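You operate a simulated robot arm through the tools that you are given. There is no shell and no other tool.

Carry out the task below with a simulated robot arm. There is one attempt and no reset: what you move stays moved.

## Task
Move a tee from the fullest card bin to the empty one, fold its flap in and set both dials.
Fine: each dial shows its bin's count; the grey flap is on the rail below the bin.

Only the result counts: the job must be done as asked and must still hold three seconds after the hand-in. Knocking over, shifting, dropping, spilling or breaking anything else fails it. Flat cloth is picked up by pressing the open fingertips on it (5 to 10 N) and closing them slowly along it; thin cloth reads only 2 to 8 mm in the jaws.

## Robot
A 7-joint arm with a two-finger parallel gripper, fixed in place. Base frame: the origin is at the foot of the arm, x ahead of it, y to its left, z up. Units: mm, rad, N and s.
Its first joint turns from -2.897 to 2.897 rad. Payload 4.4 kg.
Tool frame: the origin (TCP) lies between the finger pads and is the grasp point; the fingertips stand 23 mm ahead of it; z points along the fingers, y is the line along which they close. Largest opening 94 mm; finger width 38, thickness 10; the body of the gripper, 54 by 96 mm, starts 39 mm behind the TCP.
Orientation is that of the tool frame in the base frame, as a unit quaternion [x, y, z, w]. With the fingers straight down and closing along the base's y, the tool's x points along the base's -x, its y along +y and its z along -z.

## Interface
- The arm moves only by the tool apply_moves. Its argument "motion" is a list that holds one entry, the list of rows, each a list of 7 numbers: the shift along the base's x, y, z in units of 50 mm (1.0 is 50 mm), then the turn, a rotation vector about the base's x, y, z in units of 8 degrees (1.0 is 8 degrees), then the opening, from 0 (shut) to 1 (fully open). In form: [[[tx, ty, tz, ax, ay, az, grip], ...]]. A call has 1 to 20 rows; each row shifts and turns the commanded pose from where the row before left it. A call with a number of a shift or a turn outside -1 to 1 is refused whole. Each row takes 0.2 s and may step no farther than 50 mm and 0.15 rad from the row before; otherwise, or with a gripper value out of range, the whole call is refused. Where a pose cannot be reached the arm comes as near as it can. A force on the tool above 50 N (or 10 N above the force at the start of the call, whichever is more), or a blocked arm, ends the call early, and 0.2 s more pass. Each finger travels about 72 mm/s and halts on what it meets, pressing with about 25 N; the grip force reading is that of the motor and also rises with nothing between the fingers. The clock runs only during rows and for 0.2 s after the last one: add rows that do not move to give the fingers time. It gives the time, the measured TCP pose, the force on the tool (base axes), the opening and the grip force at its end, in the units of the frame above (readings bear some noise), with the torque about the TCP (base axes, N m) and any sound that the robot's microphone picked up.
- Cameras (640 x 400 px; columns grow to the right, rows downward): "scene" is fixed at [55.7, 507.2, 1616.6]; the picture's right is [-0.37, -0.93, 0.00], its down [-0.53, 0.21, -0.82] and it looks along [0.76, -0.30, -0.57] (base axes); focal length 359 px, centre (320, 200). "wrist" rides on the gripper at [86, 16, -74] in the tool frame; the picture's right is [-0.18, 0.98, 0.00], its down [-0.58, -0.11, -0.81] and it looks along [-0.79, -0.15, 0.59] (tool axes); focal length 243 px, centre (320, 200).
- snapshot(camera): a new picture of that camera. No time passes.
- measure_at(camera, pixels): for up to 12 pixels [column, row] of the newest picture of that camera ("zoom" is the newest enlarged one), the place [x, y, z] in the base frame of the surface seen there, good to about 3 mm, but the place of the scene camera against the robot may be out by one fixed shift of up to 12 mm in any direction. No time passes.
- close_up(camera, box): a new picture of the part [left, top, right, bottom] of that camera's present view, enlarged. No time passes.
- hand_in(): hands the job in; it is judged then, once.

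Leave the gripper open and the arm clear of the work at the hand-in unless told otherwise.

The tools are called after ">>>" as a command line: name --argument value ..., lists and objects as JSON in quotes. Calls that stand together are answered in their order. apply_moves: Moves the arm, as the interface text tells. Its arguments: {"type":"object","properties":{"motion":{"type":"array","items":{"type":"array","items":{"type":"array","items":{"type":"number"}}}}},"required":["motion"]} The other tools are called the same way: snapshot (camera) takes a picture; measure_at (camera, pixels) gives the place of the surface under pixels of a picture; close_up (camera, box) takes an enlarged picture of a part of a camera's view; hand_in () hands the job in.

At the start:

```text
t: 0.0
ee_pos: [642.9, 99.7, 1336.9]
orientation: [0.0, 1.0, -0.001, 0.0]
ft_force: [-0.3, -0.3, 0.4]
wrist_torque: [-0.01, -0.02, -0.03]
finger_gap: 94.1
gripper_force: 0.0
```

scene: 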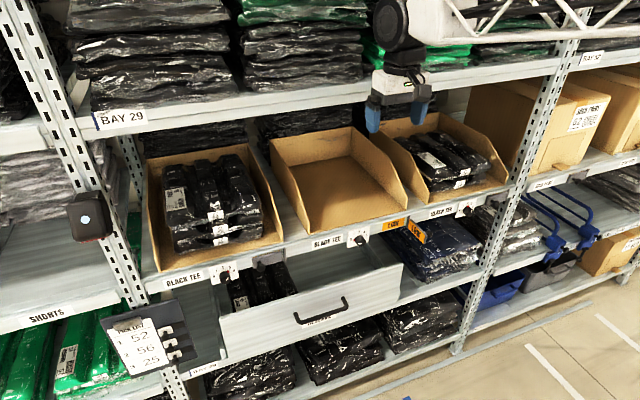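
wrist: 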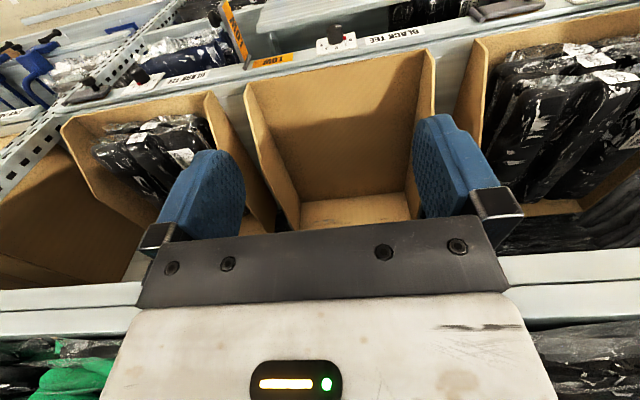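

I see three card bins on the middle shelf: left (full of black packs), middle (empty), right (some packs). I'll look closer at the bins, dials and labels.

>>> close_up --camera "scene" --box '[140, 120, 300, 300]'

>>> close_up --camera "scene" --box '[260, 110, 420, 260]'

>>> close_up --camera "scene" --box '[370, 100, 530, 250]'

```text
2.22 times, centred on (220, 210) of scene
```

zoom: 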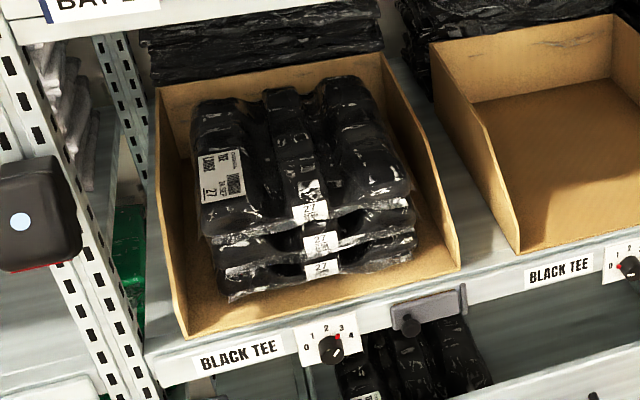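

```text
2.67 times, centred on (340, 185) of scene
```

zoom: 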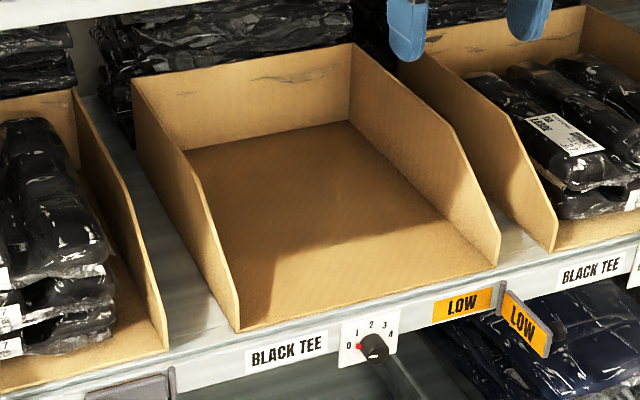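

```text
2.67 times, centred on (450, 175) of scene
```

zoom: 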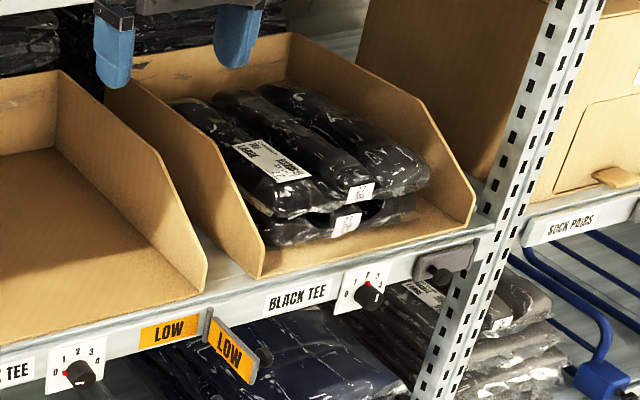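

The left bin shows 3 stacked packs (dial at 3), the middle is empty (dial 0, orange LOW flap sticking out), the right has 2 packs (dial 2). I'll measure the geometry in the scene: bins, packs, dials, flap.

>>> snapshot --camera "scene"

>>> measure_at --camera "scene" --pixels '[[160, 271], [283, 242], [148, 155], [248, 146], [305, 232], [406, 207], [271, 141], [349, 128], [330, 190], [340, 160], [355, 210], [312, 180]]'

>>> measure_at --camera "scene" --pixels '[[180, 170], [175, 200], [185, 230], [210, 175], [215, 205], [235, 165], [250, 200], [220, 243], [245, 235], [190, 245], [265, 225], [205, 160]]'

>>> measure_at --camera "scene" --pixels '[[223, 274], [228, 278], [352, 238], [360, 240], [465, 208], [395, 223], [417, 232], [412, 240], [424, 238], [265, 262], [330, 240], [180, 280]]'

```text
taken
```

scene: 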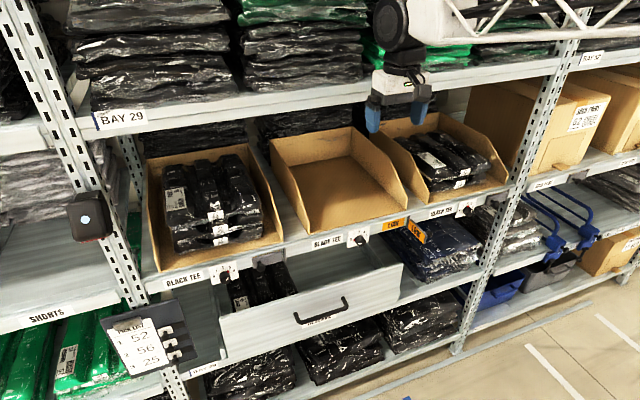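

```text
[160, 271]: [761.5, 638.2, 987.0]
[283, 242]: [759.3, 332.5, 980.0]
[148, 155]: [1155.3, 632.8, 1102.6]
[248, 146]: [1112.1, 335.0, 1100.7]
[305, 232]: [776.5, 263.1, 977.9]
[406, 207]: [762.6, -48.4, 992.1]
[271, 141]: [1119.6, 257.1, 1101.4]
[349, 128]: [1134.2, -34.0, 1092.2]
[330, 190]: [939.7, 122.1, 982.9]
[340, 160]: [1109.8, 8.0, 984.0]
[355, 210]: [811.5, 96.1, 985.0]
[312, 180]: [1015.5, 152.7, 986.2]
```

```text
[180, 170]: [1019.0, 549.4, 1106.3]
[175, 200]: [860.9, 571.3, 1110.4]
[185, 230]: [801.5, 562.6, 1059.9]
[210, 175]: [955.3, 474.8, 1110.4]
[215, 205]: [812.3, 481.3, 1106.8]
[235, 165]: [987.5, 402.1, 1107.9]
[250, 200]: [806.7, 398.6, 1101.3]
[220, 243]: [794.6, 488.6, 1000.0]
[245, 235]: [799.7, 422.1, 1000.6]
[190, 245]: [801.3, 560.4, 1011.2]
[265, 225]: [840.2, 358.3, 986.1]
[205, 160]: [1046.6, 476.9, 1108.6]
```

```text
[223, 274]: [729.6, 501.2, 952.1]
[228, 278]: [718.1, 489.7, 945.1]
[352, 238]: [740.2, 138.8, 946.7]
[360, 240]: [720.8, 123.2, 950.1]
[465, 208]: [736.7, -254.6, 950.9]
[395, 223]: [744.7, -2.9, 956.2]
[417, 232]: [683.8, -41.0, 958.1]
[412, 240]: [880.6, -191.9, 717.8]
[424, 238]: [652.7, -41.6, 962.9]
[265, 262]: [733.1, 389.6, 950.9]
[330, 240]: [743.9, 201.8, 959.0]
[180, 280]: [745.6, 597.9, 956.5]
```

The bins' floor is near z 984, the left stack's top near 1108. Next I'll check the upper shelf's height and the shape of the top pack in more detail.

>>> measure_at --camera "scene" --pixels '[[120, 118], [200, 108], [270, 98], [340, 88], [450, 75], [550, 68], [180, 125], [300, 105], [350, 95], [160, 136], [290, 120], [100, 130]]'

>>> close_up --camera "scene" --box '[150, 140, 290, 260]'

```text
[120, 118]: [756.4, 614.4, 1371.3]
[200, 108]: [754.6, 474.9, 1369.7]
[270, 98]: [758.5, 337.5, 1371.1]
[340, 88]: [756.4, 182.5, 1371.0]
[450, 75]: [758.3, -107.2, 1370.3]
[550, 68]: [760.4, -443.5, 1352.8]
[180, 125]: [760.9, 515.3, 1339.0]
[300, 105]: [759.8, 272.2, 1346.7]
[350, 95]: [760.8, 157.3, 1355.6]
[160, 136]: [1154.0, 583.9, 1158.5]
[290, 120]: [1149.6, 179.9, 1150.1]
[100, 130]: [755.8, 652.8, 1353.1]
```

```text
3.33 times, centred on (220, 200) of scene
```

zoom: 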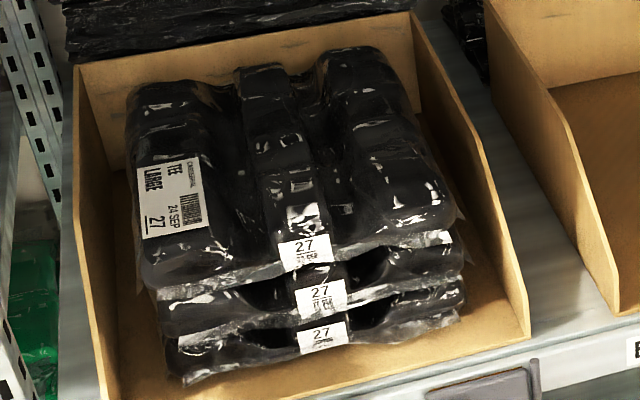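

The upper shelf's front lip is at x≈758, z≈1335–1371. The top pack has three ridges with two valleys; I'll measure a cross profile of it on the zoomed image.

>>> measure_at --camera "zoom" --pixels '[[160, 215], [200, 205], [225, 205], [240, 205], [255, 203], [270, 200], [295, 195], [320, 195], [335, 195], [350, 193], [370, 190], [410, 185]]'

>>> measure_at --camera "zoom" --pixels '[[180, 260], [230, 250], [255, 250], [275, 230], [300, 225], [330, 225], [345, 225], [370, 220], [420, 205], [280, 255], [305, 250], [330, 245]]'

>>> measure_at --camera "zoom" --pixels '[[150, 285], [300, 262], [445, 235], [320, 295], [322, 340], [160, 330], [185, 375], [460, 300], [240, 265], [360, 240], [230, 300], [380, 270]]'

>>> measure_at --camera "zoom" --pixels '[[150, 100], [200, 95], [225, 100], [240, 80], [260, 75], [285, 80], [305, 85], [325, 70], [370, 60], [215, 150], [310, 130], [270, 130]]'

```text
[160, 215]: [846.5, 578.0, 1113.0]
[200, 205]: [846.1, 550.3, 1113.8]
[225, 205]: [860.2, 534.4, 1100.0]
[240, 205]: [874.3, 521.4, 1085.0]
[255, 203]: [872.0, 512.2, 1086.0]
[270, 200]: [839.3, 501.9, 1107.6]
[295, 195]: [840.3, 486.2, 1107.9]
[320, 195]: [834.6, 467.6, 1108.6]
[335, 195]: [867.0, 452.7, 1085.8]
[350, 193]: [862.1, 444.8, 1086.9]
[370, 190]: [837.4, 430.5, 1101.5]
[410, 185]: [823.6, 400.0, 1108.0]
```

```text
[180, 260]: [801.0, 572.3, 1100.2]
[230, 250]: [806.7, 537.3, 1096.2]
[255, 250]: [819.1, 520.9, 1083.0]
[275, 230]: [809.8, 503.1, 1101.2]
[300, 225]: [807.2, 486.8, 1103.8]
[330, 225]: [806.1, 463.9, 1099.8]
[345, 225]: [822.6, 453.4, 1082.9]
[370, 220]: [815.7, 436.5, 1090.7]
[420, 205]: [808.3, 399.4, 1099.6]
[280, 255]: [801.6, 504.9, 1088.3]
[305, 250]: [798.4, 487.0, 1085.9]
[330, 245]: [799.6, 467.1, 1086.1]
```

```text
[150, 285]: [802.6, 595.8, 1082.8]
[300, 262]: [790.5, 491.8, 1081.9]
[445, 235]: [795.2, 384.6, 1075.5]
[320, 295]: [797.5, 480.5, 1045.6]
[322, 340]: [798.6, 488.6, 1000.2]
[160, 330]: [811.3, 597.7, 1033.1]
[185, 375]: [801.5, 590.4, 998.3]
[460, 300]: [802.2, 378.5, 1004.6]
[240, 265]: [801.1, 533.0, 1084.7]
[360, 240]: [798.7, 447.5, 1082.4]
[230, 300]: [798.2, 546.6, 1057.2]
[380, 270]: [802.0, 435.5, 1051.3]
```

```text
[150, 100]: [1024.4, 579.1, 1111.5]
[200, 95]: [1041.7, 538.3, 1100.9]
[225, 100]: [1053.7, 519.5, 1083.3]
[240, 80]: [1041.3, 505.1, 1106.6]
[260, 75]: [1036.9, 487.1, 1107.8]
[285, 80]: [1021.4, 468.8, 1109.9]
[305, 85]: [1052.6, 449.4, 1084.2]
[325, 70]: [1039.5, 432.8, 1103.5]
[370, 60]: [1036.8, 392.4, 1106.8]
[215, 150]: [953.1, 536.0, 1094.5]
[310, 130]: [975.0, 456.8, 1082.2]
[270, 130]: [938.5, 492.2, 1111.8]
```

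The middle ridge of the top pack runs along x, y≈463–507, 25 mm high with ~22 mm wide valleys either side (floor z≈1083). That's graspable with a 60 mm opening. Now I'll look closely at the dials, the flap and the gripper.

>>> close_up --camera "scene" --box '[205, 255, 245, 285]'

>>> close_up --camera "scene" --box '[335, 205, 455, 275]'

>>> close_up --camera "scene" --box '[350, 0, 640, 160]'

>>> close_up --camera "wrist" --box '[200, 0, 440, 150]'

```text
13.33 times, centred on (225, 270) of scene
```

zoom: 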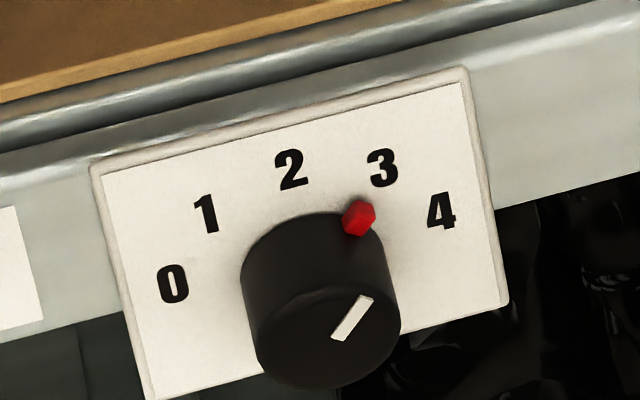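

```text
5.33 times, centred on (395, 240) of scene
```

zoom: 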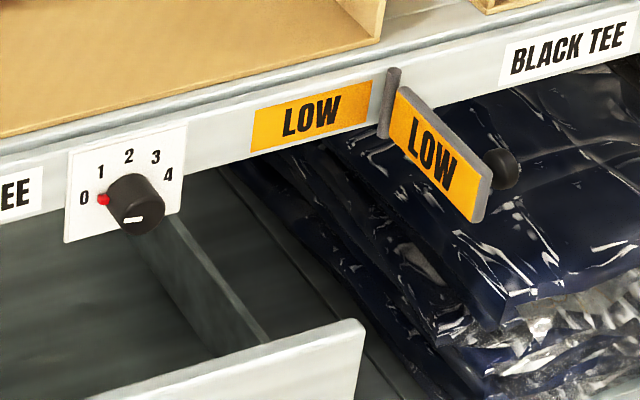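

```text
2.21 times, centred on (495, 80) of scene
```

zoom: 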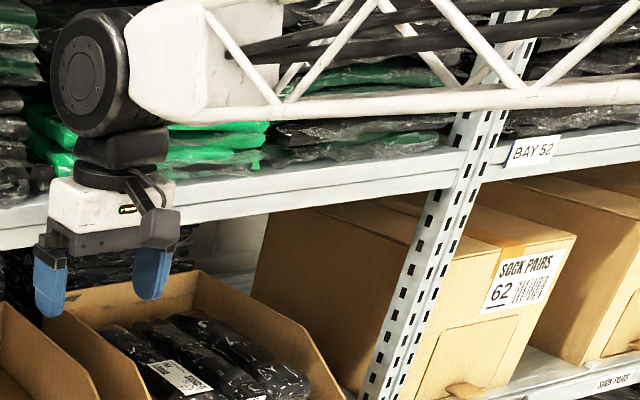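

```text
2.67 times, centred on (320, 75) of wrist
```

zoom: 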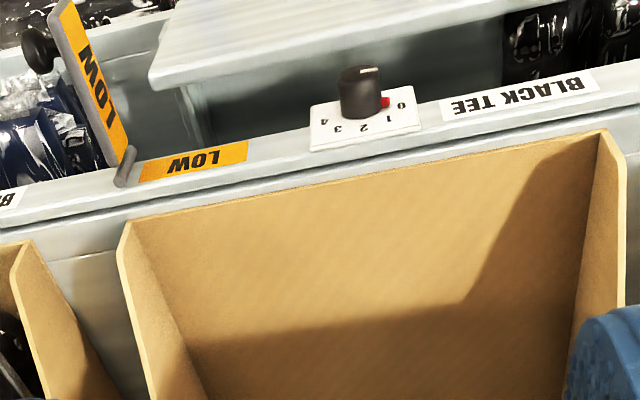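

The robot gripper hangs clear of the shelf. The dial knobs are short cylinders with red pointers; the flap is hinged on its left… I'll measure dial digits and knob, then the flap.

>>> close_up --camera "scene" --box '[205, 255, 245, 285]'

>>> measure_at --camera "zoom" --pixels '[[172, 285], [207, 213], [290, 168], [382, 168], [441, 211], [358, 216], [330, 340], [365, 300], [290, 370], [390, 350], [110, 175], [495, 300]]'

>>> close_up --camera "scene" --box '[335, 205, 455, 275]'

>>> measure_at --camera "zoom" --pixels '[[84, 197], [101, 172], [129, 155], [155, 157], [169, 173], [133, 215], [103, 199], [388, 100], [405, 105], [480, 205], [440, 160], [505, 168]]'

>>> measure_at --camera "zoom" --pixels '[[260, 140], [365, 95], [260, 125], [395, 75], [382, 130], [395, 145], [470, 215], [488, 185], [515, 155], [505, 185], [430, 120], [300, 115]]'

```text
13.33 times, centred on (225, 270) of scene
```

zoom: 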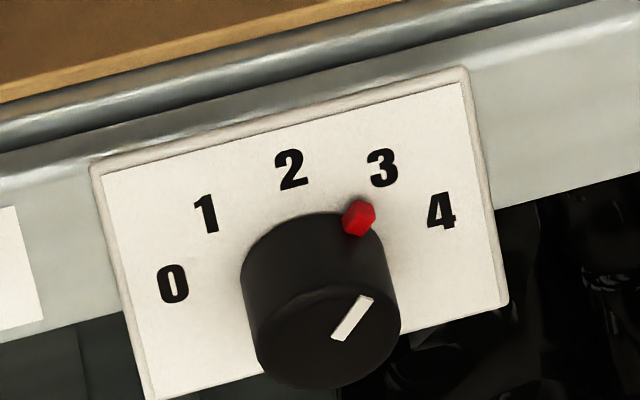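

```text
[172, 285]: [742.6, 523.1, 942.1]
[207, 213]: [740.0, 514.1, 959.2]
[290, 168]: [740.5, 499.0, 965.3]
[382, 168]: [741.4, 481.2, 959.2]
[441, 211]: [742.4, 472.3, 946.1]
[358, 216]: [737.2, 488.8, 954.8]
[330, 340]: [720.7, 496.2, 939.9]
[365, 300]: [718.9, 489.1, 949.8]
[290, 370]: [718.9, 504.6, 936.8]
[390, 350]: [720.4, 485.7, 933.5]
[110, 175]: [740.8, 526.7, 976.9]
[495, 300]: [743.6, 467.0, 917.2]
```

```text
5.33 times, centred on (395, 240) of scene
```

zoom: 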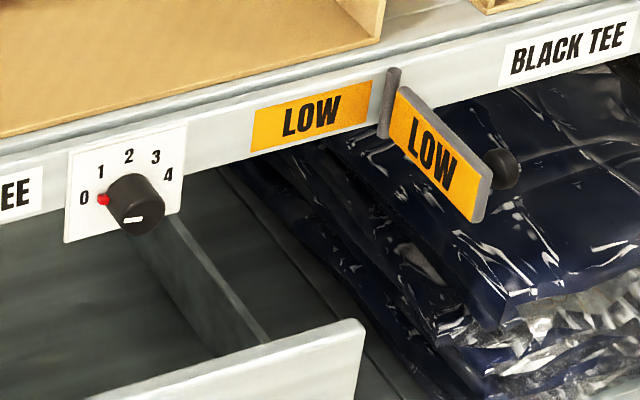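

```text
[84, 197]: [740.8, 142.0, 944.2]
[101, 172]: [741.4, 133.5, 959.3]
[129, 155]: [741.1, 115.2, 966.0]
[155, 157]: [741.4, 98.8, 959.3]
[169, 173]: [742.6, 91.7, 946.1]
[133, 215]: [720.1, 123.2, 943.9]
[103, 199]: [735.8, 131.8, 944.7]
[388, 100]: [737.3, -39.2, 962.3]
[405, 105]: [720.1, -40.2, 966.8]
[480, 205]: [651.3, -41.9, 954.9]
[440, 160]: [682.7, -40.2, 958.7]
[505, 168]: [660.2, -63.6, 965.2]
```

```text
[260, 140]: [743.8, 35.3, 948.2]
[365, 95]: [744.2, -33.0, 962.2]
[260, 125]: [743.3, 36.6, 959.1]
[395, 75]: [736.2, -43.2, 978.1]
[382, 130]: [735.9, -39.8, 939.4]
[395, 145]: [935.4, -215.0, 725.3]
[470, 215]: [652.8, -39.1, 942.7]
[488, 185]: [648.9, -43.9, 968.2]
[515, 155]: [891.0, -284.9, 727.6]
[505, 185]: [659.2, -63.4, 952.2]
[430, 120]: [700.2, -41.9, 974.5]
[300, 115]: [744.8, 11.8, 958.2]
```

Dial centres are about (y 497.5, z 940) and (y 117, z 940), digits 40° apart; knobs ~27 mm wide, faces at x≈719. The flap hinge is at (737, −40), pointing straight out 88 mm with its knob on the −y side. Next I check the open drawer and other items below the rail.

>>> measure_at --camera "scene" --pixels '[[220, 310], [300, 285], [385, 265], [402, 264], [225, 360], [345, 300], [320, 310], [260, 325], [235, 285], [275, 270], [210, 290], [330, 260]]'

>>> close_up --camera "scene" --box '[80, 240, 420, 400]'

>>> measure_at --camera "scene" --pixels '[[85, 215], [90, 235], [140, 350], [170, 310], [185, 350], [145, 310], [110, 325], [175, 380], [125, 230], [60, 320], [155, 240], [88, 200]]'

```text
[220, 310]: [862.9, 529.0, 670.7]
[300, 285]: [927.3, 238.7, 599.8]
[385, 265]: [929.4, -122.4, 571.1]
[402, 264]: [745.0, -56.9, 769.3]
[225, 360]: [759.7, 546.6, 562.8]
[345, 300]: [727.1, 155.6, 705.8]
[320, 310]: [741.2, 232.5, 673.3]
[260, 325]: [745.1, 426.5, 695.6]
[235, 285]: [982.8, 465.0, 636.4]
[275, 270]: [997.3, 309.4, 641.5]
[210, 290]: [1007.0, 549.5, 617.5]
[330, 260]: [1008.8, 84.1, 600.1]
```

```text
1.88 times, centred on (250, 320) of scene
```

zoom: 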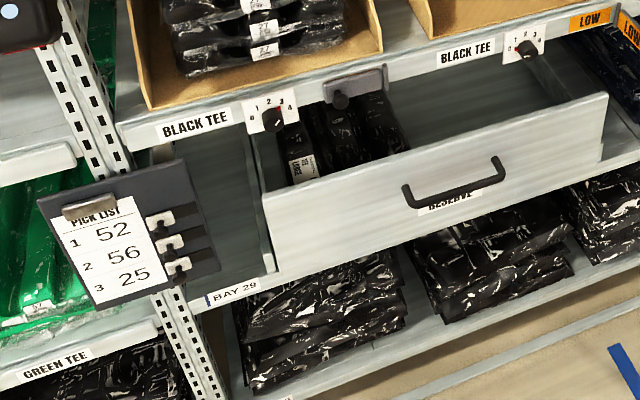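

```text
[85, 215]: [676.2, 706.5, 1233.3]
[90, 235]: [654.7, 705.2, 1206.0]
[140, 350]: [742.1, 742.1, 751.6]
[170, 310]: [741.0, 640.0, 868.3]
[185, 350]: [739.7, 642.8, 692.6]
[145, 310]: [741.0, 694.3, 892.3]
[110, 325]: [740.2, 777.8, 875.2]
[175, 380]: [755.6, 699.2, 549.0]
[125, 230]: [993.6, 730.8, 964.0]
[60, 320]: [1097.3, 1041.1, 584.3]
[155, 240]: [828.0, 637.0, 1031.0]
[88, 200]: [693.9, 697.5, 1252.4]
```

The drawer top is at z≈770, so space in front of the rail is free. Now I compare the scene camera with the wrist camera on common features (middle dial, LOW label, bins' front corners) to get the fixed shift.

>>> close_up --camera "wrist" --box '[200, 0, 440, 150]'

>>> measure_at --camera "zoom" --pixels '[[402, 104], [390, 118], [364, 125], [337, 129], [323, 120], [360, 72], [123, 165], [100, 85], [60, 8], [40, 50], [245, 155], [143, 178]]'

>>> snapshot --camera "wrist"

>>> measure_at --camera "wrist" --pixels '[[340, 180], [300, 150], [435, 55], [245, 90], [520, 120], [560, 100], [600, 80], [620, 130], [480, 45], [340, 120], [580, 60], [540, 90]]'

```text
2.67 times, centred on (320, 75) of wrist
```

zoom: 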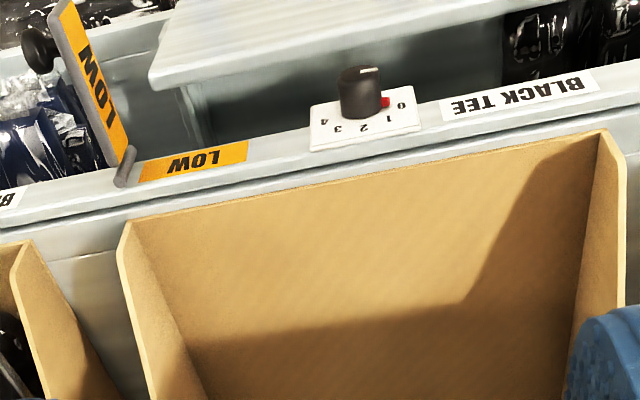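

```text
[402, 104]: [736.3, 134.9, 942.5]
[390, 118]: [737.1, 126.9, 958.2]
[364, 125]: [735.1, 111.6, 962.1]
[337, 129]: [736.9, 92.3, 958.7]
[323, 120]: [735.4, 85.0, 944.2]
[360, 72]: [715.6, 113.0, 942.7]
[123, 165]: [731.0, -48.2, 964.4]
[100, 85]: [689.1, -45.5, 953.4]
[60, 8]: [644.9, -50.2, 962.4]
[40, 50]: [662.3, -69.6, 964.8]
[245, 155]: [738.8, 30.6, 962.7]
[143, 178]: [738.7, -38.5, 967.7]
```

```text
taken
```

wrist: 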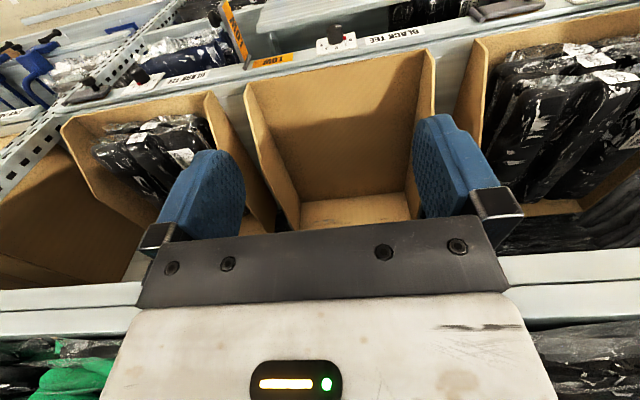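

```text
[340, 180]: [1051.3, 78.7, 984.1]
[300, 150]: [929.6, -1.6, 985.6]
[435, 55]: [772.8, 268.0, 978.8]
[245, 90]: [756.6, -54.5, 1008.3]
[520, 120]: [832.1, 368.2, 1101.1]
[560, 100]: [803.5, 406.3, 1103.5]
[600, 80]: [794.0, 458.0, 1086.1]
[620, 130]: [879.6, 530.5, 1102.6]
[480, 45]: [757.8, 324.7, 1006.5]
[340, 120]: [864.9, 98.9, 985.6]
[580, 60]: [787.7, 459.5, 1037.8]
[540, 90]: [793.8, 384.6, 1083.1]
```

Comparing the dial digits, scene readings exceed wrist readings by about (+5, +6.3, +1.8) mm. So in the robot frame the ridge centre is at y≈478, dials at y≈491 and y≈110 (z≈938), flap hinge ≈(732, −46). I now move left in front of the left bin, tilting the tool forward 30°, with the jaws at about 60 mm.

>>> apply_moves --motion '[[[0, 0.945, 0, 0, -0.47, 0, 0.66], [0, 0.945, 0, 0, -0.47, 0, 0.66], [0, 0.945, 0, 0, -0.47, 0, 0.66], [0, 0.945, 0, 0, -0.47, 0, 0.66], [0, 0.945, 0, 0, -0.47, 0, 0.66], [0, 0.945, 0, 0, -0.47, 0, 0.66], [0, 0.945, 0, 0, -0.47, 0, 0.66], [0, 0.945, 0, 0, -0.47, 0, 0.66], [0, 0, 0, 0, 0, 0, 0.66]]]'

>>> snapshot --camera "scene"

>>> snapshot --camera "wrist"

```text
t: 2.0
ee_pos: [642.4, 475.4, 1337.3]
orientation: [0.001, 0.966, 0.0, 0.26]
ft_force: [0.7, -0.4, -0.1]
wrist_torque: [0.02, 0.01, 0.02]
finger_gap: 62.2
gripper_force: 0.0
```

```text
taken
```

scene: 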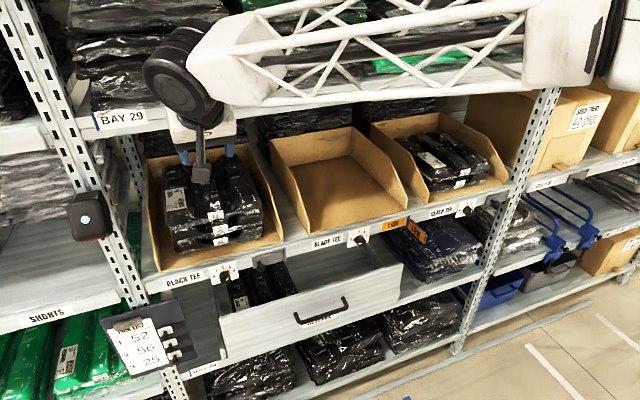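

```text
taken
```

wrist: 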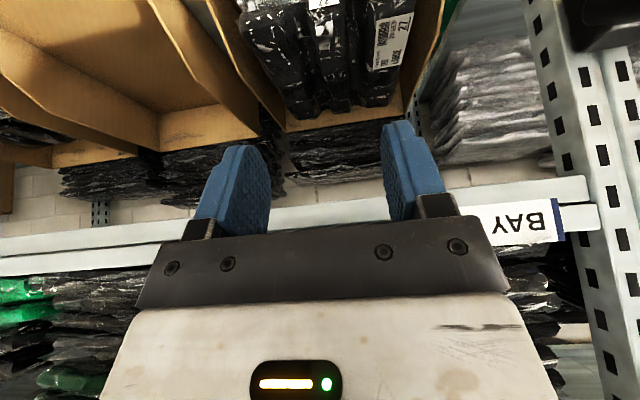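

The arm followed well. Before entering under the upper shelf (lip at x≈753, z≈1333), I'll measure where the wrist's bulky parts are relative to the TCP.

>>> close_up --camera "scene" --box '[130, 10, 290, 190]'

>>> measure_at --camera "zoom" --pixels '[[190, 150], [120, 130], [150, 80], [230, 190], [200, 100], [180, 200], [270, 225], [340, 240], [300, 300], [225, 245], [280, 60], [290, 270]]'

```text
2.22 times, centred on (210, 100) of scene
```

zoom: 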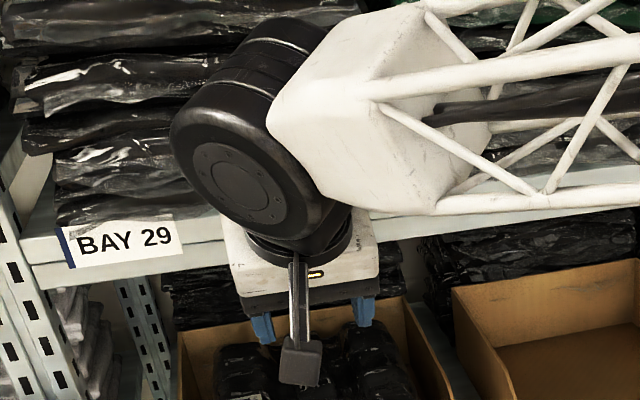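

```text
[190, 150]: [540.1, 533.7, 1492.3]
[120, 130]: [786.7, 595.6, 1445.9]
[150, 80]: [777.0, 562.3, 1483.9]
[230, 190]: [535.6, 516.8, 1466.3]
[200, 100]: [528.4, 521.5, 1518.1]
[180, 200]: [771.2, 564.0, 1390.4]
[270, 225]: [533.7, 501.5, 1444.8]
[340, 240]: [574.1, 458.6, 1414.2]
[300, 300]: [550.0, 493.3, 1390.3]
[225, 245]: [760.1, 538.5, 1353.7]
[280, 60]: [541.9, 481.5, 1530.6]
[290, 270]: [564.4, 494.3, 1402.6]
```

The wrist drum sits about 190 mm behind the TCP, so a 30° tilt would be tight under the lip; a steeper ~55° tilt gives better clearance. I'll measure the white link and camera block too.

>>> measure_at --camera "zoom" --pixels '[[300, 120], [350, 80], [400, 180], [420, 20], [400, 130], [340, 150], [440, 200], [300, 365], [285, 350], [315, 375], [250, 40], [300, 25]]'

>>> measure_at --camera "scene" --pixels '[[230, 85], [300, 80], [400, 75], [500, 70], [300, 40], [400, 25], [500, 10], [550, 60], [580, 40], [620, 50], [320, 97], [480, 77]]'

```text
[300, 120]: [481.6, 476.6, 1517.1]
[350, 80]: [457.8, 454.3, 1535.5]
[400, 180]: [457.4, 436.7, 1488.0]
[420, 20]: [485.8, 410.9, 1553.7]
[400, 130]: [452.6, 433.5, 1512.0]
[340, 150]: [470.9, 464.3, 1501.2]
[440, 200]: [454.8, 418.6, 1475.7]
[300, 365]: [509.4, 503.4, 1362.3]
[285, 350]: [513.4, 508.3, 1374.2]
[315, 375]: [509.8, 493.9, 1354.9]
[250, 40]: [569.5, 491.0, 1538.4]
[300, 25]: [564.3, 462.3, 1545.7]
```

```text
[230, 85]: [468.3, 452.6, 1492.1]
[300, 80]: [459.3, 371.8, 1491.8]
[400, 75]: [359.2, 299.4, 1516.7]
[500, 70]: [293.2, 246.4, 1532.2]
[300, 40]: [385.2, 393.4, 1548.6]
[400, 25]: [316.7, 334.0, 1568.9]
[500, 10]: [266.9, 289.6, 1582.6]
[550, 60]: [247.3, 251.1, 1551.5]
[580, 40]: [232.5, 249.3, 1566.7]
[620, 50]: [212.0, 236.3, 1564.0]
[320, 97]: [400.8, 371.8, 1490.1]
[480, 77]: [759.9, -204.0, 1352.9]
```

The forearm runs back toward the base, away from the shelf. I'll tilt 25° further (to 55°) and lower to z≈1150 in front of the bin, then look.

>>> apply_moves --motion '[[[0, 0, -0.75, 0, -0.625, 0, 0.66], [0, 0, -0.75, 0, -0.625, 0, 0.66], [0, 0, -0.75, 0, -0.625, 0, 0.66], [0, 0, -0.75, 0, -0.625, 0, 0.66], [0, 0, -0.75, 0, -0.625, 0, 0.66], [0, 0, 0, 0, 0, 0, 0.66]]]'

>>> snapshot --camera "scene"

>>> snapshot --camera "wrist"

```text
t: 3.4
ee_pos: [642.1, 476.2, 1148.9]
orientation: [0.0, 0.886, 0.0, 0.463]
ft_force: [1.2, 0.4, -0.2]
wrist_torque: [0.0, -0.01, -0.02]
finger_gap: 61.8
gripper_force: 0.1
```

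```text
taken
```

scene: 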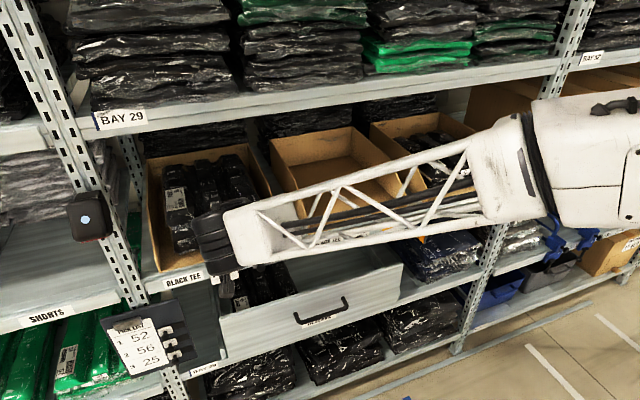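

```text
taken
```

wrist: 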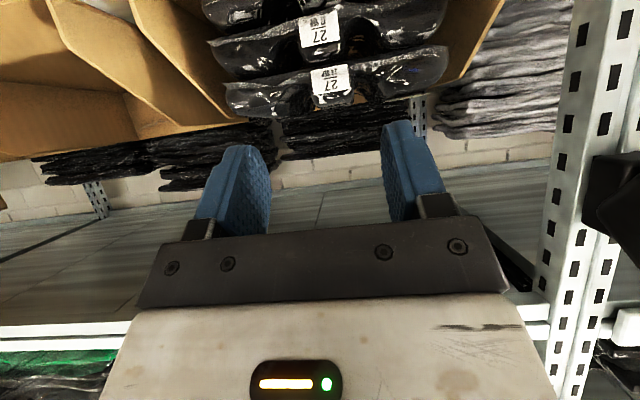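

Now at (642, 476, 1149) with a 55° tilt. The top pack's "27" label is at (330,78) in the (upside-down) wrist picture. I'll zoom in to measure the ridge.

>>> close_up --camera "wrist" --box '[200, 40, 460, 200]'

>>> measure_at --camera "wrist" --pixels '[[230, 90], [250, 105], [270, 110], [290, 105], [300, 95], [315, 100], [335, 103], [355, 98], [370, 88], [385, 95], [410, 88], [440, 70]]'

```text
2.46 times, centred on (330, 120) of wrist
```

zoom: 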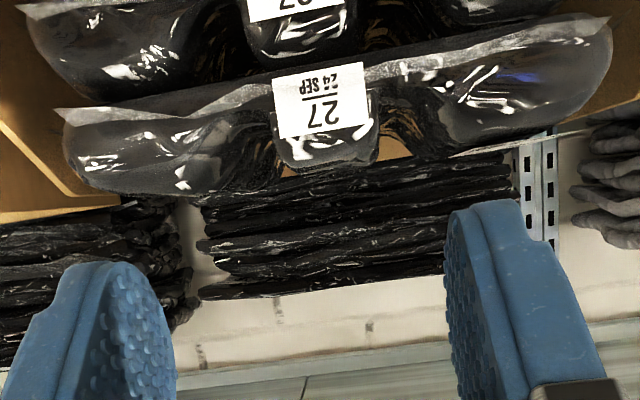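

```text
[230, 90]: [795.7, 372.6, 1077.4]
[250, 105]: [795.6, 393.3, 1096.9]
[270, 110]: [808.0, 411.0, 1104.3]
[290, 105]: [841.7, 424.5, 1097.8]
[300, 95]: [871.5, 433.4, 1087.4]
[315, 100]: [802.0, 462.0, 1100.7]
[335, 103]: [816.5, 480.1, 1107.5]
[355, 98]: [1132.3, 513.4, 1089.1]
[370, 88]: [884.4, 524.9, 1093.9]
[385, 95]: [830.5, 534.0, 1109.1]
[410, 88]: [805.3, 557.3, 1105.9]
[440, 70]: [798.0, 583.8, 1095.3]
```

>>> measure_at --camera "zoom" --pixels '[[277, 135], [283, 155], [290, 165], [330, 165], [370, 155], [377, 140], [265, 140], [250, 140], [235, 150], [390, 125], [405, 125], [430, 140]]'

```text
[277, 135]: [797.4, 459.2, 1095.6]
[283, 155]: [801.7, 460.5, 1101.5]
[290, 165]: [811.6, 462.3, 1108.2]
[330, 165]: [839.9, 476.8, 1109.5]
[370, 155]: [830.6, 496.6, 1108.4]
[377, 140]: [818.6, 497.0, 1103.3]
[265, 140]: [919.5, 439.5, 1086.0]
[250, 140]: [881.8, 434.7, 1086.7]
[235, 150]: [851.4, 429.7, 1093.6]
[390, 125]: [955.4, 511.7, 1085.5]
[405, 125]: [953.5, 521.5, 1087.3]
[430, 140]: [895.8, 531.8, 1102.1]
```

From the wrist camera the ridge spans y≈458–498.5 (centre 478.5), top z≈1109, valley floors z≈1086. I'll set the jaws to 56 mm, centre on y=478.5 and move in to x≈868 above the pack at z≈1149.

>>> apply_moves --motion '[[[0.5, 0.046, 0, 0, 0, 0, 0.6], [0.9, 0, 0, 0, 0, 0, 0.6], [0.9, 0, 0, 0, 0, 0, 0.6], [0.9, 0, 0, 0, 0, 0, 0.6], [0.9, 0, 0, 0, 0, 0, 0.6], [0.42, 0, 0, 0, 0, 0, 0.6], [0, 0, 0, 0, 0, 0, 0.6]]]'

>>> snapshot --camera "scene"

>>> snapshot --camera "wrist"

```text
t: 5.0
ee_pos: [869.5, 479.0, 1149.5]
orientation: [0.0, 0.887, 0.001, 0.462]
ft_force: [0.5, 0.2, 0.1]
wrist_torque: [-0.01, 0.01, 0.0]
finger_gap: 56.1
gripper_force: 0.1
```

```text
taken
```

scene: 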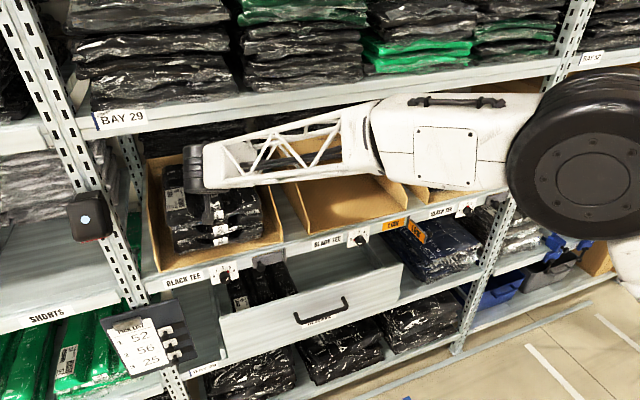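

```text
taken
```

wrist: 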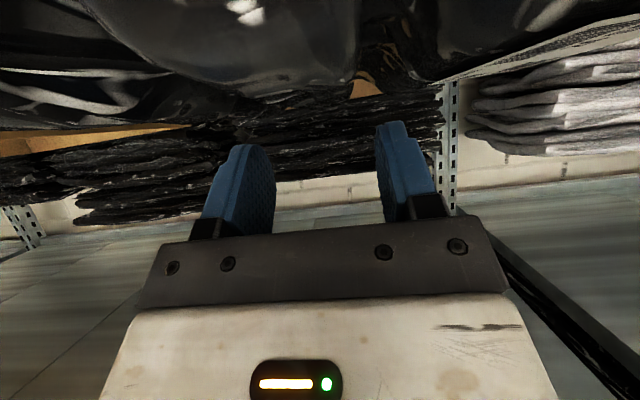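

No contact yet, all clear of the lip. I lower slowly toward z≈1117 with the fingers in the two valleys, watching the force.

>>> apply_moves --motion '[[[0, 0, -0.2, 0, 0, 0, 0.6], [0, 0, -0.2, 0, 0, 0, 0.6], [0, 0, -0.15, 0, 0, 0, 0.6], [0, 0, -0.1, 0, 0, 0, 0.6], [0, 0, 0, 0, 0, 0, 0.6]]]'

>>> snapshot --camera "wrist"

>>> close_up --camera "scene" --box '[140, 120, 300, 270]'

```text
t: 6.2
ee_pos: [869.3, 478.7, 1116.8]
orientation: [0.001, 0.887, -0.001, 0.462]
ft_force: [-0.2, 0.3, -0.6]
wrist_torque: [-0.02, 0.0, 0.03]
finger_gap: 56.6
gripper_force: 0.1
```

```text
taken
```

wrist: 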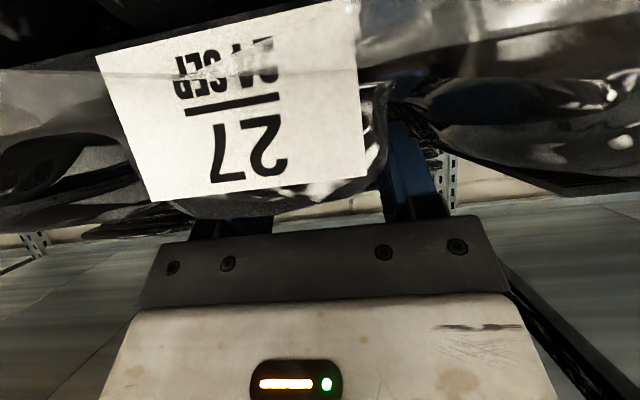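

```text
2.67 times, centred on (220, 195) of scene
```

zoom: 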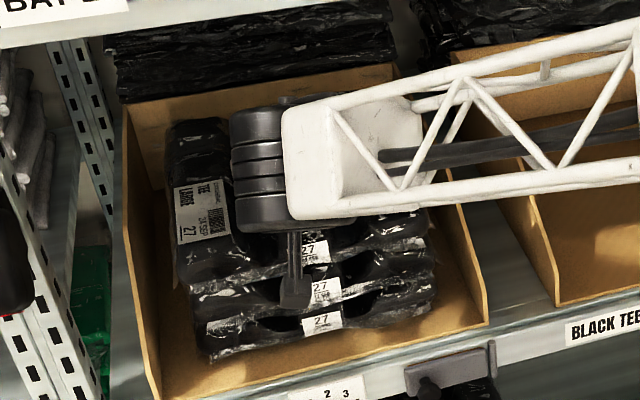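

The fingers are inside the valleys (blue finger visible at (405,150) beside the ridge), no contact force. I go down another 4 mm and read the force.

>>> apply_moves --motion '[[[0, 0, -0.04, 0, 0, 0, 0.6], [0, 0, -0.04, 0, 0, 0, 0.6], [0, 0, 0, 0, 0, 0, 0.6]]]'

```text
t: 7.0
ee_pos: [868.9, 479.5, 1114.8]
orientation: [0.0, 0.886, 0.001, 0.463]
ft_force: [-0.7, 0.8, 18.1]
wrist_torque: [-0.1, -0.16, 0.11]
finger_gap: 56.4
gripper_force: 0.1
```

Contact: 18 N upward at z≈1115. I back off 1.5 mm for a light press, then close the fingers slowly on the ridge.

>>> apply_moves --motion '[[[0, 0, 0.03, 0, 0, 0, 0.58], [0, 0, 0, 0, 0, 0, 0.55], [0, 0, 0, 0, 0, 0, 0.52], [0, 0, 0, 0, 0, 0, 0.49], [0, 0, 0, 0, 0, 0, 0.46], [0, 0, 0, 0, 0, 0, 0.43], [0, 0, 0, 0, 0, 0, 0.4], [0, 0, 0, 0, 0, 0, 0.37], [0, 0, 0, 0, 0, 0, 0.34], [0, 0, 0, 0, 0, 0, 0.31], [0, 0, 0, 0, 0, 0, 0.28], [0, 0, 0, 0, 0, 0, 0.25], [0, 0, 0, 0, 0, 0, 0.25]]]'

>>> snapshot --camera "wrist"

```text
t: 9.8
ee_pos: [868.9, 479.0, 1113.9]
orientation: [0.001, 0.887, -0.001, 0.462]
ft_force: [-1.7, 2.8, 17.1]
wrist_torque: [-0.02, -0.01, 0.28]
finger_gap: 45.8
gripper_force: 25.1
```

```text
taken
```

wrist: 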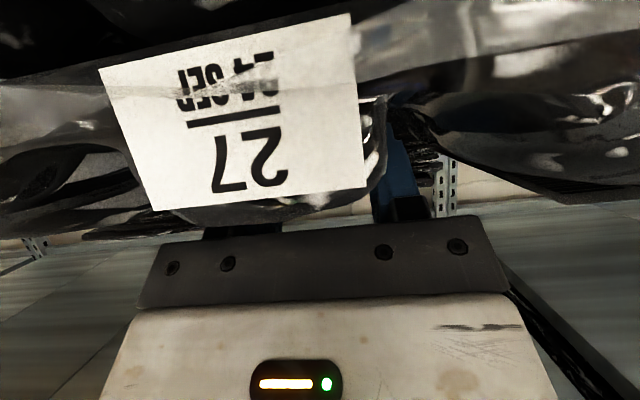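

Gripped on the ridge: gap 45.8 mm, 25 N. I lift slowly by 15 mm and check.

>>> apply_moves --motion '[[[0, 0, 0.06, 0, 0, 0, 0.25], [0, 0, 0.06, 0, 0, 0, 0.25], [0, 0, 0.06, 0, 0, 0, 0.25], [0, 0, 0.06, 0, 0, 0, 0.25], [0, 0, 0.06, 0, 0, 0, 0.25], [0, 0, 0.06, 0, 0, 0, 0.25], [0, 0, 0, 0, 0, 0, 0.25]]]'

>>> snapshot --camera "wrist"

>>> close_up --camera "scene" --box '[140, 120, 300, 270]'

```text
t: 11.4
ee_pos: [867.9, 477.8, 1131.3]
orientation: [0.0, 0.887, 0.0, 0.462]
ft_force: [-0.3, -0.3, -1.7]
wrist_torque: [-0.01, 0.12, 0.03]
finger_gap: 45.9
gripper_force: 25.2
```

```text
taken
```

wrist: 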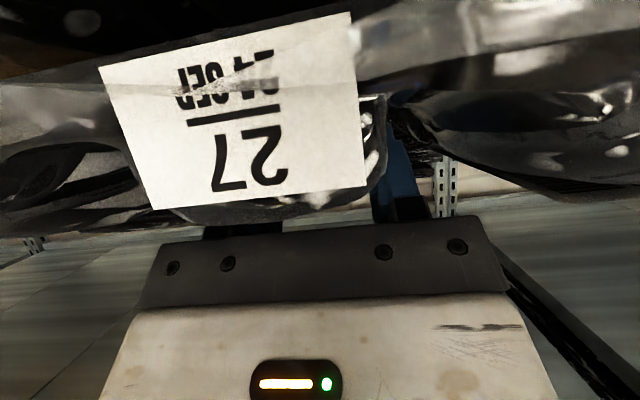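

```text
2.67 times, centred on (220, 195) of scene
```

zoom: 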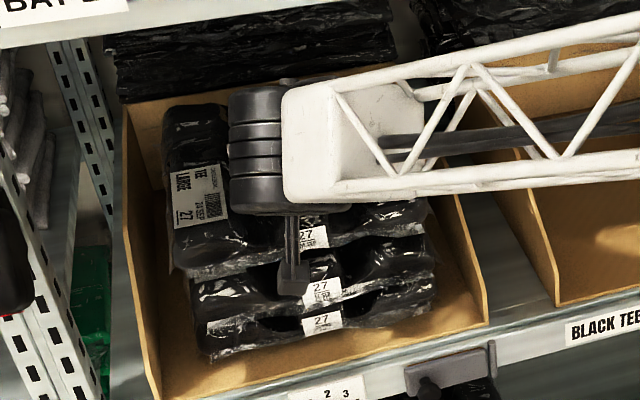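

The top pack lifts cleanly and stays rigid with the gripper (about 2 N, 0.12 N m). I lift another 15 mm, then pull it straight out of the bin toward −x.

>>> apply_moves --motion '[[[0, 0, 0.1, 0, 0, 0, 0.25], [0, 0, 0.1, 0, 0, 0, 0.25], [0, 0, 0.1, 0, 0, 0, 0.25], [-0.1, 0, 0, 0, 0, 0, 0.25], [-0.25, 0, 0, 0, 0, 0, 0.25], [-0.4, 0, 0, 0, 0, 0, 0.25], [-0.5, 0, 0, 0, 0, 0, 0.25], [-0.5, 0, 0, 0, 0, 0, 0.25], [-0.5, 0, 0, 0, 0, 0, 0.25], [-0.5, 0, 0, 0, 0, 0, 0.25], [-0.4, 0, 0, 0, 0, 0, 0.25], [-0.2, 0, 0, 0, 0, 0, 0.25], [0, 0, 0, 0, 0, 0, 0.25]]]'

>>> snapshot --camera "wrist"

>>> snapshot --camera "scene"

```text
t: 14.2
ee_pos: [702.2, 479.1, 1147.8]
orientation: [0.0, 0.886, 0.0, 0.463]
ft_force: [-0.6, -1.7, -1.6]
wrist_torque: [-0.01, 0.13, 0.02]
finger_gap: 45.8
gripper_force: 25.3
```

```text
taken
```

wrist: 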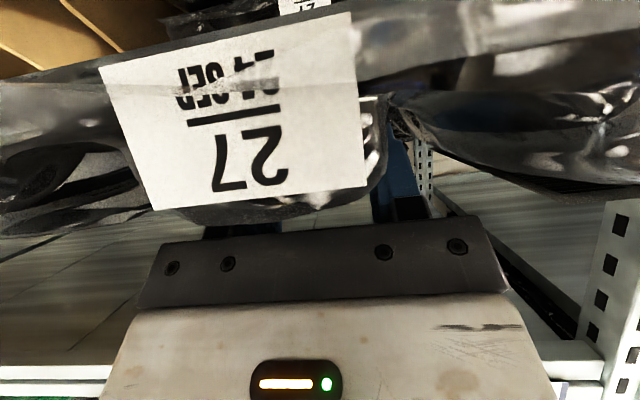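

```text
taken
```

scene: 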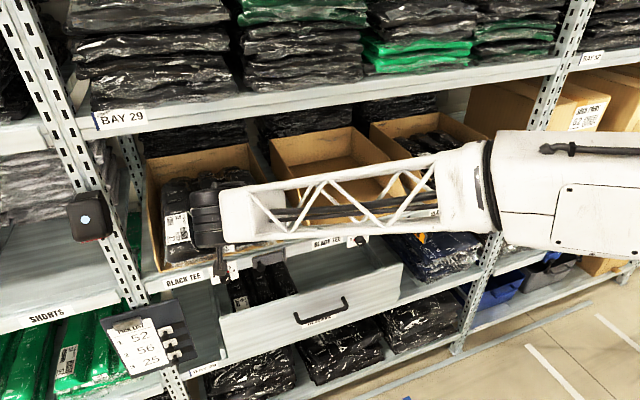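

The pack is out by 166 mm, still firmly held. Another 150 mm to clear the bin walls completely.

>>> apply_moves --motion '[[[-0.2, 0, 0, 0, 0, 0, 0.25], [-0.4, 0, 0, 0, 0, 0, 0.25], [-0.5, 0, 0, 0, 0, 0, 0.25], [-0.5, 0, 0, 0, 0, 0, 0.25], [-0.5, 0, 0, 0, 0, 0, 0.25], [-0.5, 0, 0, 0, 0, 0, 0.25], [-0.3, 0, 0, 0, 0, 0, 0.25], [-0.15, 0, 0, 0, 0, 0, 0.25], [0, 0, 0, 0, 0, 0, 0.25]]]'

>>> snapshot --camera "scene"

>>> snapshot --camera "wrist"

```text
t: 16.2
ee_pos: [549.3, 478.1, 1145.9]
orientation: [0.001, 0.887, -0.001, 0.462]
ft_force: [-0.1, -0.3, -1.4]
wrist_torque: [0.04, 0.14, 0.02]
finger_gap: 45.5
gripper_force: 25.0
```

```text
taken
```

scene: 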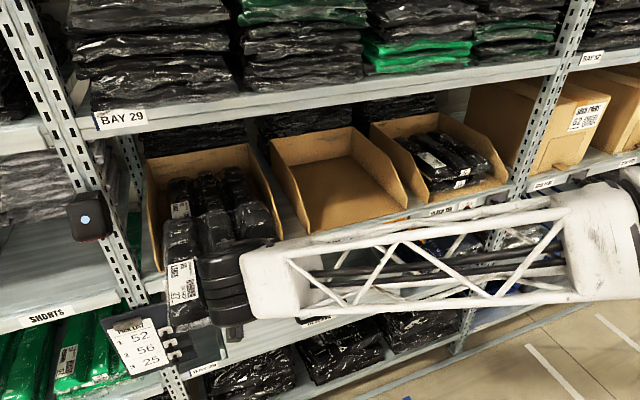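

```text
taken
```

wrist: 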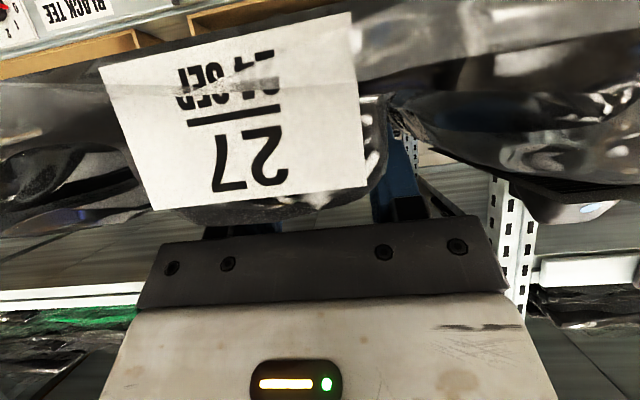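

The pack is out of the bin. I'll measure where its far edge is before going sideways.

>>> close_up --camera "scene" --box '[140, 140, 300, 340]'

>>> measure_at --camera "scene" --pixels '[[178, 225], [170, 235], [205, 212], [215, 225], [245, 200], [262, 225], [265, 205], [175, 325], [180, 190], [235, 185], [200, 190], [180, 270]]'

```text
2.00 times, centred on (220, 240) of scene
```

zoom: 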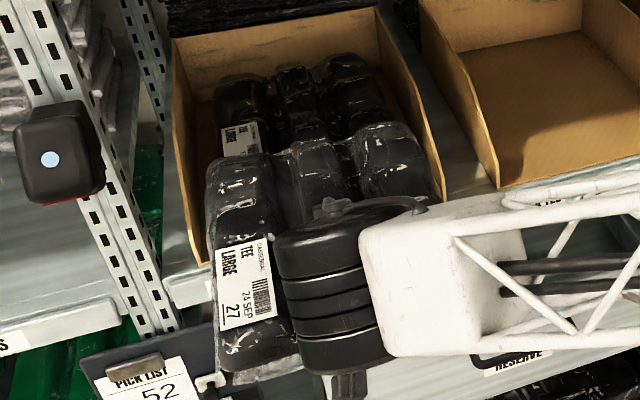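

```text
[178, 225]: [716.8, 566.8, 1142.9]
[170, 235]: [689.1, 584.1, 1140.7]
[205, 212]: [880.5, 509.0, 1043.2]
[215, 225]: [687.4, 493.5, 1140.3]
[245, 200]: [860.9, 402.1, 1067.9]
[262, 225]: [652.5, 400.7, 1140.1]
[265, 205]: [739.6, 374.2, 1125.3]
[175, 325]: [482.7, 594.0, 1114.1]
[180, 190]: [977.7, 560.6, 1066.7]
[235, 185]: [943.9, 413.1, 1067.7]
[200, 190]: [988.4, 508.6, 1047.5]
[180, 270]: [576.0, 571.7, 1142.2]
```

The pack is level (top z≈1140), its far edge at x≈735, clear of the bin fronts (752). I move it sideways to the middle bin (y≈103).

>>> apply_moves --motion '[[[0, -0.2, 0, 0, 0, 0, 0.25], [0, -0.4, 0, 0, 0, 0, 0.25], [0, -0.6, 0, 0, 0, 0, 0.25], [0, -0.7, 0, 0, 0, 0, 0.25], [0, -0.7, 0, 0, 0, 0, 0.25], [0, -0.7, 0, 0, 0, 0, 0.25], [0, -0.7, 0, 0, 0, 0, 0.25], [0, -0.7, 0, 0, 0, 0, 0.25], [0, -0.7, 0, 0, 0, 0, 0.25], [0, -0.7, 0, 0, 0, 0, 0.25], [0, -0.6, 0, 0, 0, 0, 0.25], [0, -0.5, 0, 0, 0, 0, 0.25], [0, -0.3, 0, 0, 0, 0, 0.25], [0, 0, 0, 0, 0, 0, 0.25]]]'

>>> snapshot --camera "scene"

>>> snapshot --camera "wrist"

```text
t: 19.2
ee_pos: [549.9, 103.6, 1147.2]
orientation: [0.0, 0.887, 0.0, 0.462]
ft_force: [0.1, -0.2, -2.2]
wrist_torque: [0.0, 0.15, 0.0]
finger_gap: 45.6
gripper_force: 24.9
```

```text
taken
```

scene: 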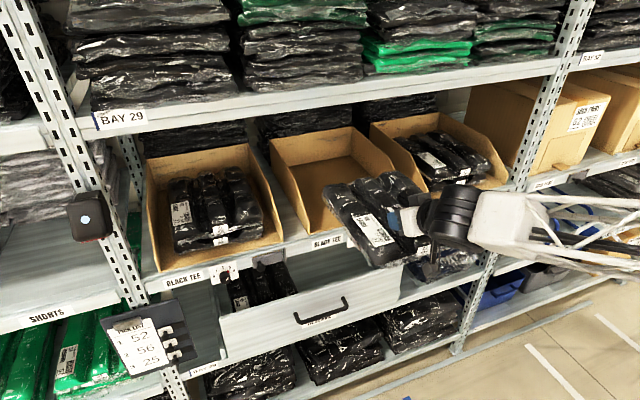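

```text
taken
```

wrist: 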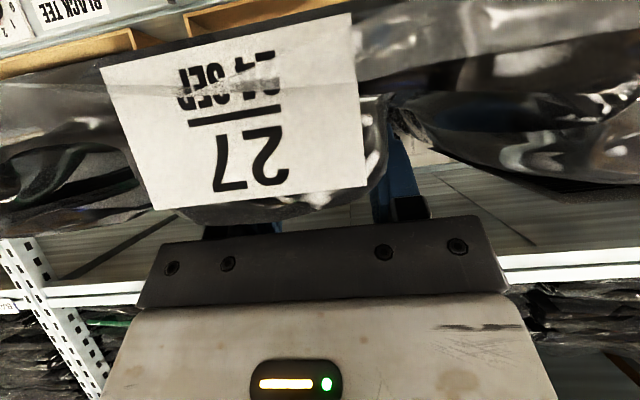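

The pack hovers in front of the middle bin. I'll measure the pack edges against the bin walls.

>>> close_up --camera "scene" --box '[260, 110, 500, 290]'

>>> measure_at --camera "zoom" --pixels '[[170, 200], [190, 220], [270, 175], [360, 165], [410, 165], [440, 190], [30, 85], [60, 130], [330, 120], [120, 300], [300, 100], [250, 400]]'

>>> measure_at --camera "scene" --pixels '[[284, 180], [295, 205], [303, 230], [375, 160], [395, 185], [405, 200], [272, 145], [352, 132], [380, 150], [300, 215], [290, 195], [400, 193]]'

```text
2.22 times, centred on (380, 200) of scene
```

zoom: 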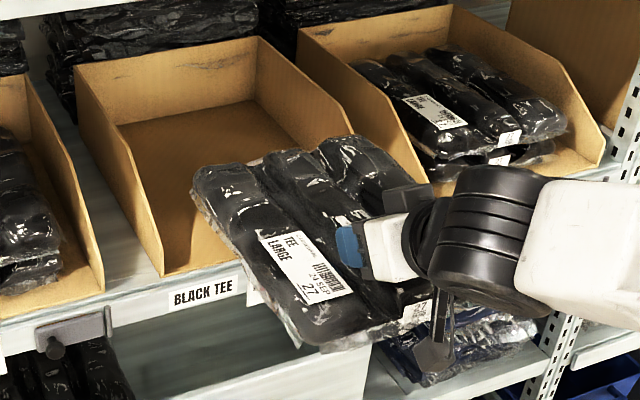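

```text
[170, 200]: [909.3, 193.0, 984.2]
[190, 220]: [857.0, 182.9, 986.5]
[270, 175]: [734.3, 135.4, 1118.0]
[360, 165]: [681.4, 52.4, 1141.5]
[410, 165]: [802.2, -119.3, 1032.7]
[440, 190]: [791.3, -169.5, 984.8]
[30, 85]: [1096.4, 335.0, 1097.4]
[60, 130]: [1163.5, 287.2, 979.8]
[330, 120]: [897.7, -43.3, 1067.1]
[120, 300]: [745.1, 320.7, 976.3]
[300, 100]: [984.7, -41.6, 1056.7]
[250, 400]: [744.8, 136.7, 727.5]
```

```text
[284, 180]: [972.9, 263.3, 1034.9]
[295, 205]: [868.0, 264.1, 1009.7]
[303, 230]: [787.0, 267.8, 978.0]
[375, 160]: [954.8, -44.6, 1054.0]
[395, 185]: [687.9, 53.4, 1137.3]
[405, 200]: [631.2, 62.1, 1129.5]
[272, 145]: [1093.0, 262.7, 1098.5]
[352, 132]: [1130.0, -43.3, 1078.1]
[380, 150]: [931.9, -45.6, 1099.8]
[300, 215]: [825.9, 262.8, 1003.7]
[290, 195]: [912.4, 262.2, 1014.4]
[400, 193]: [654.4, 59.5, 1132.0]
```

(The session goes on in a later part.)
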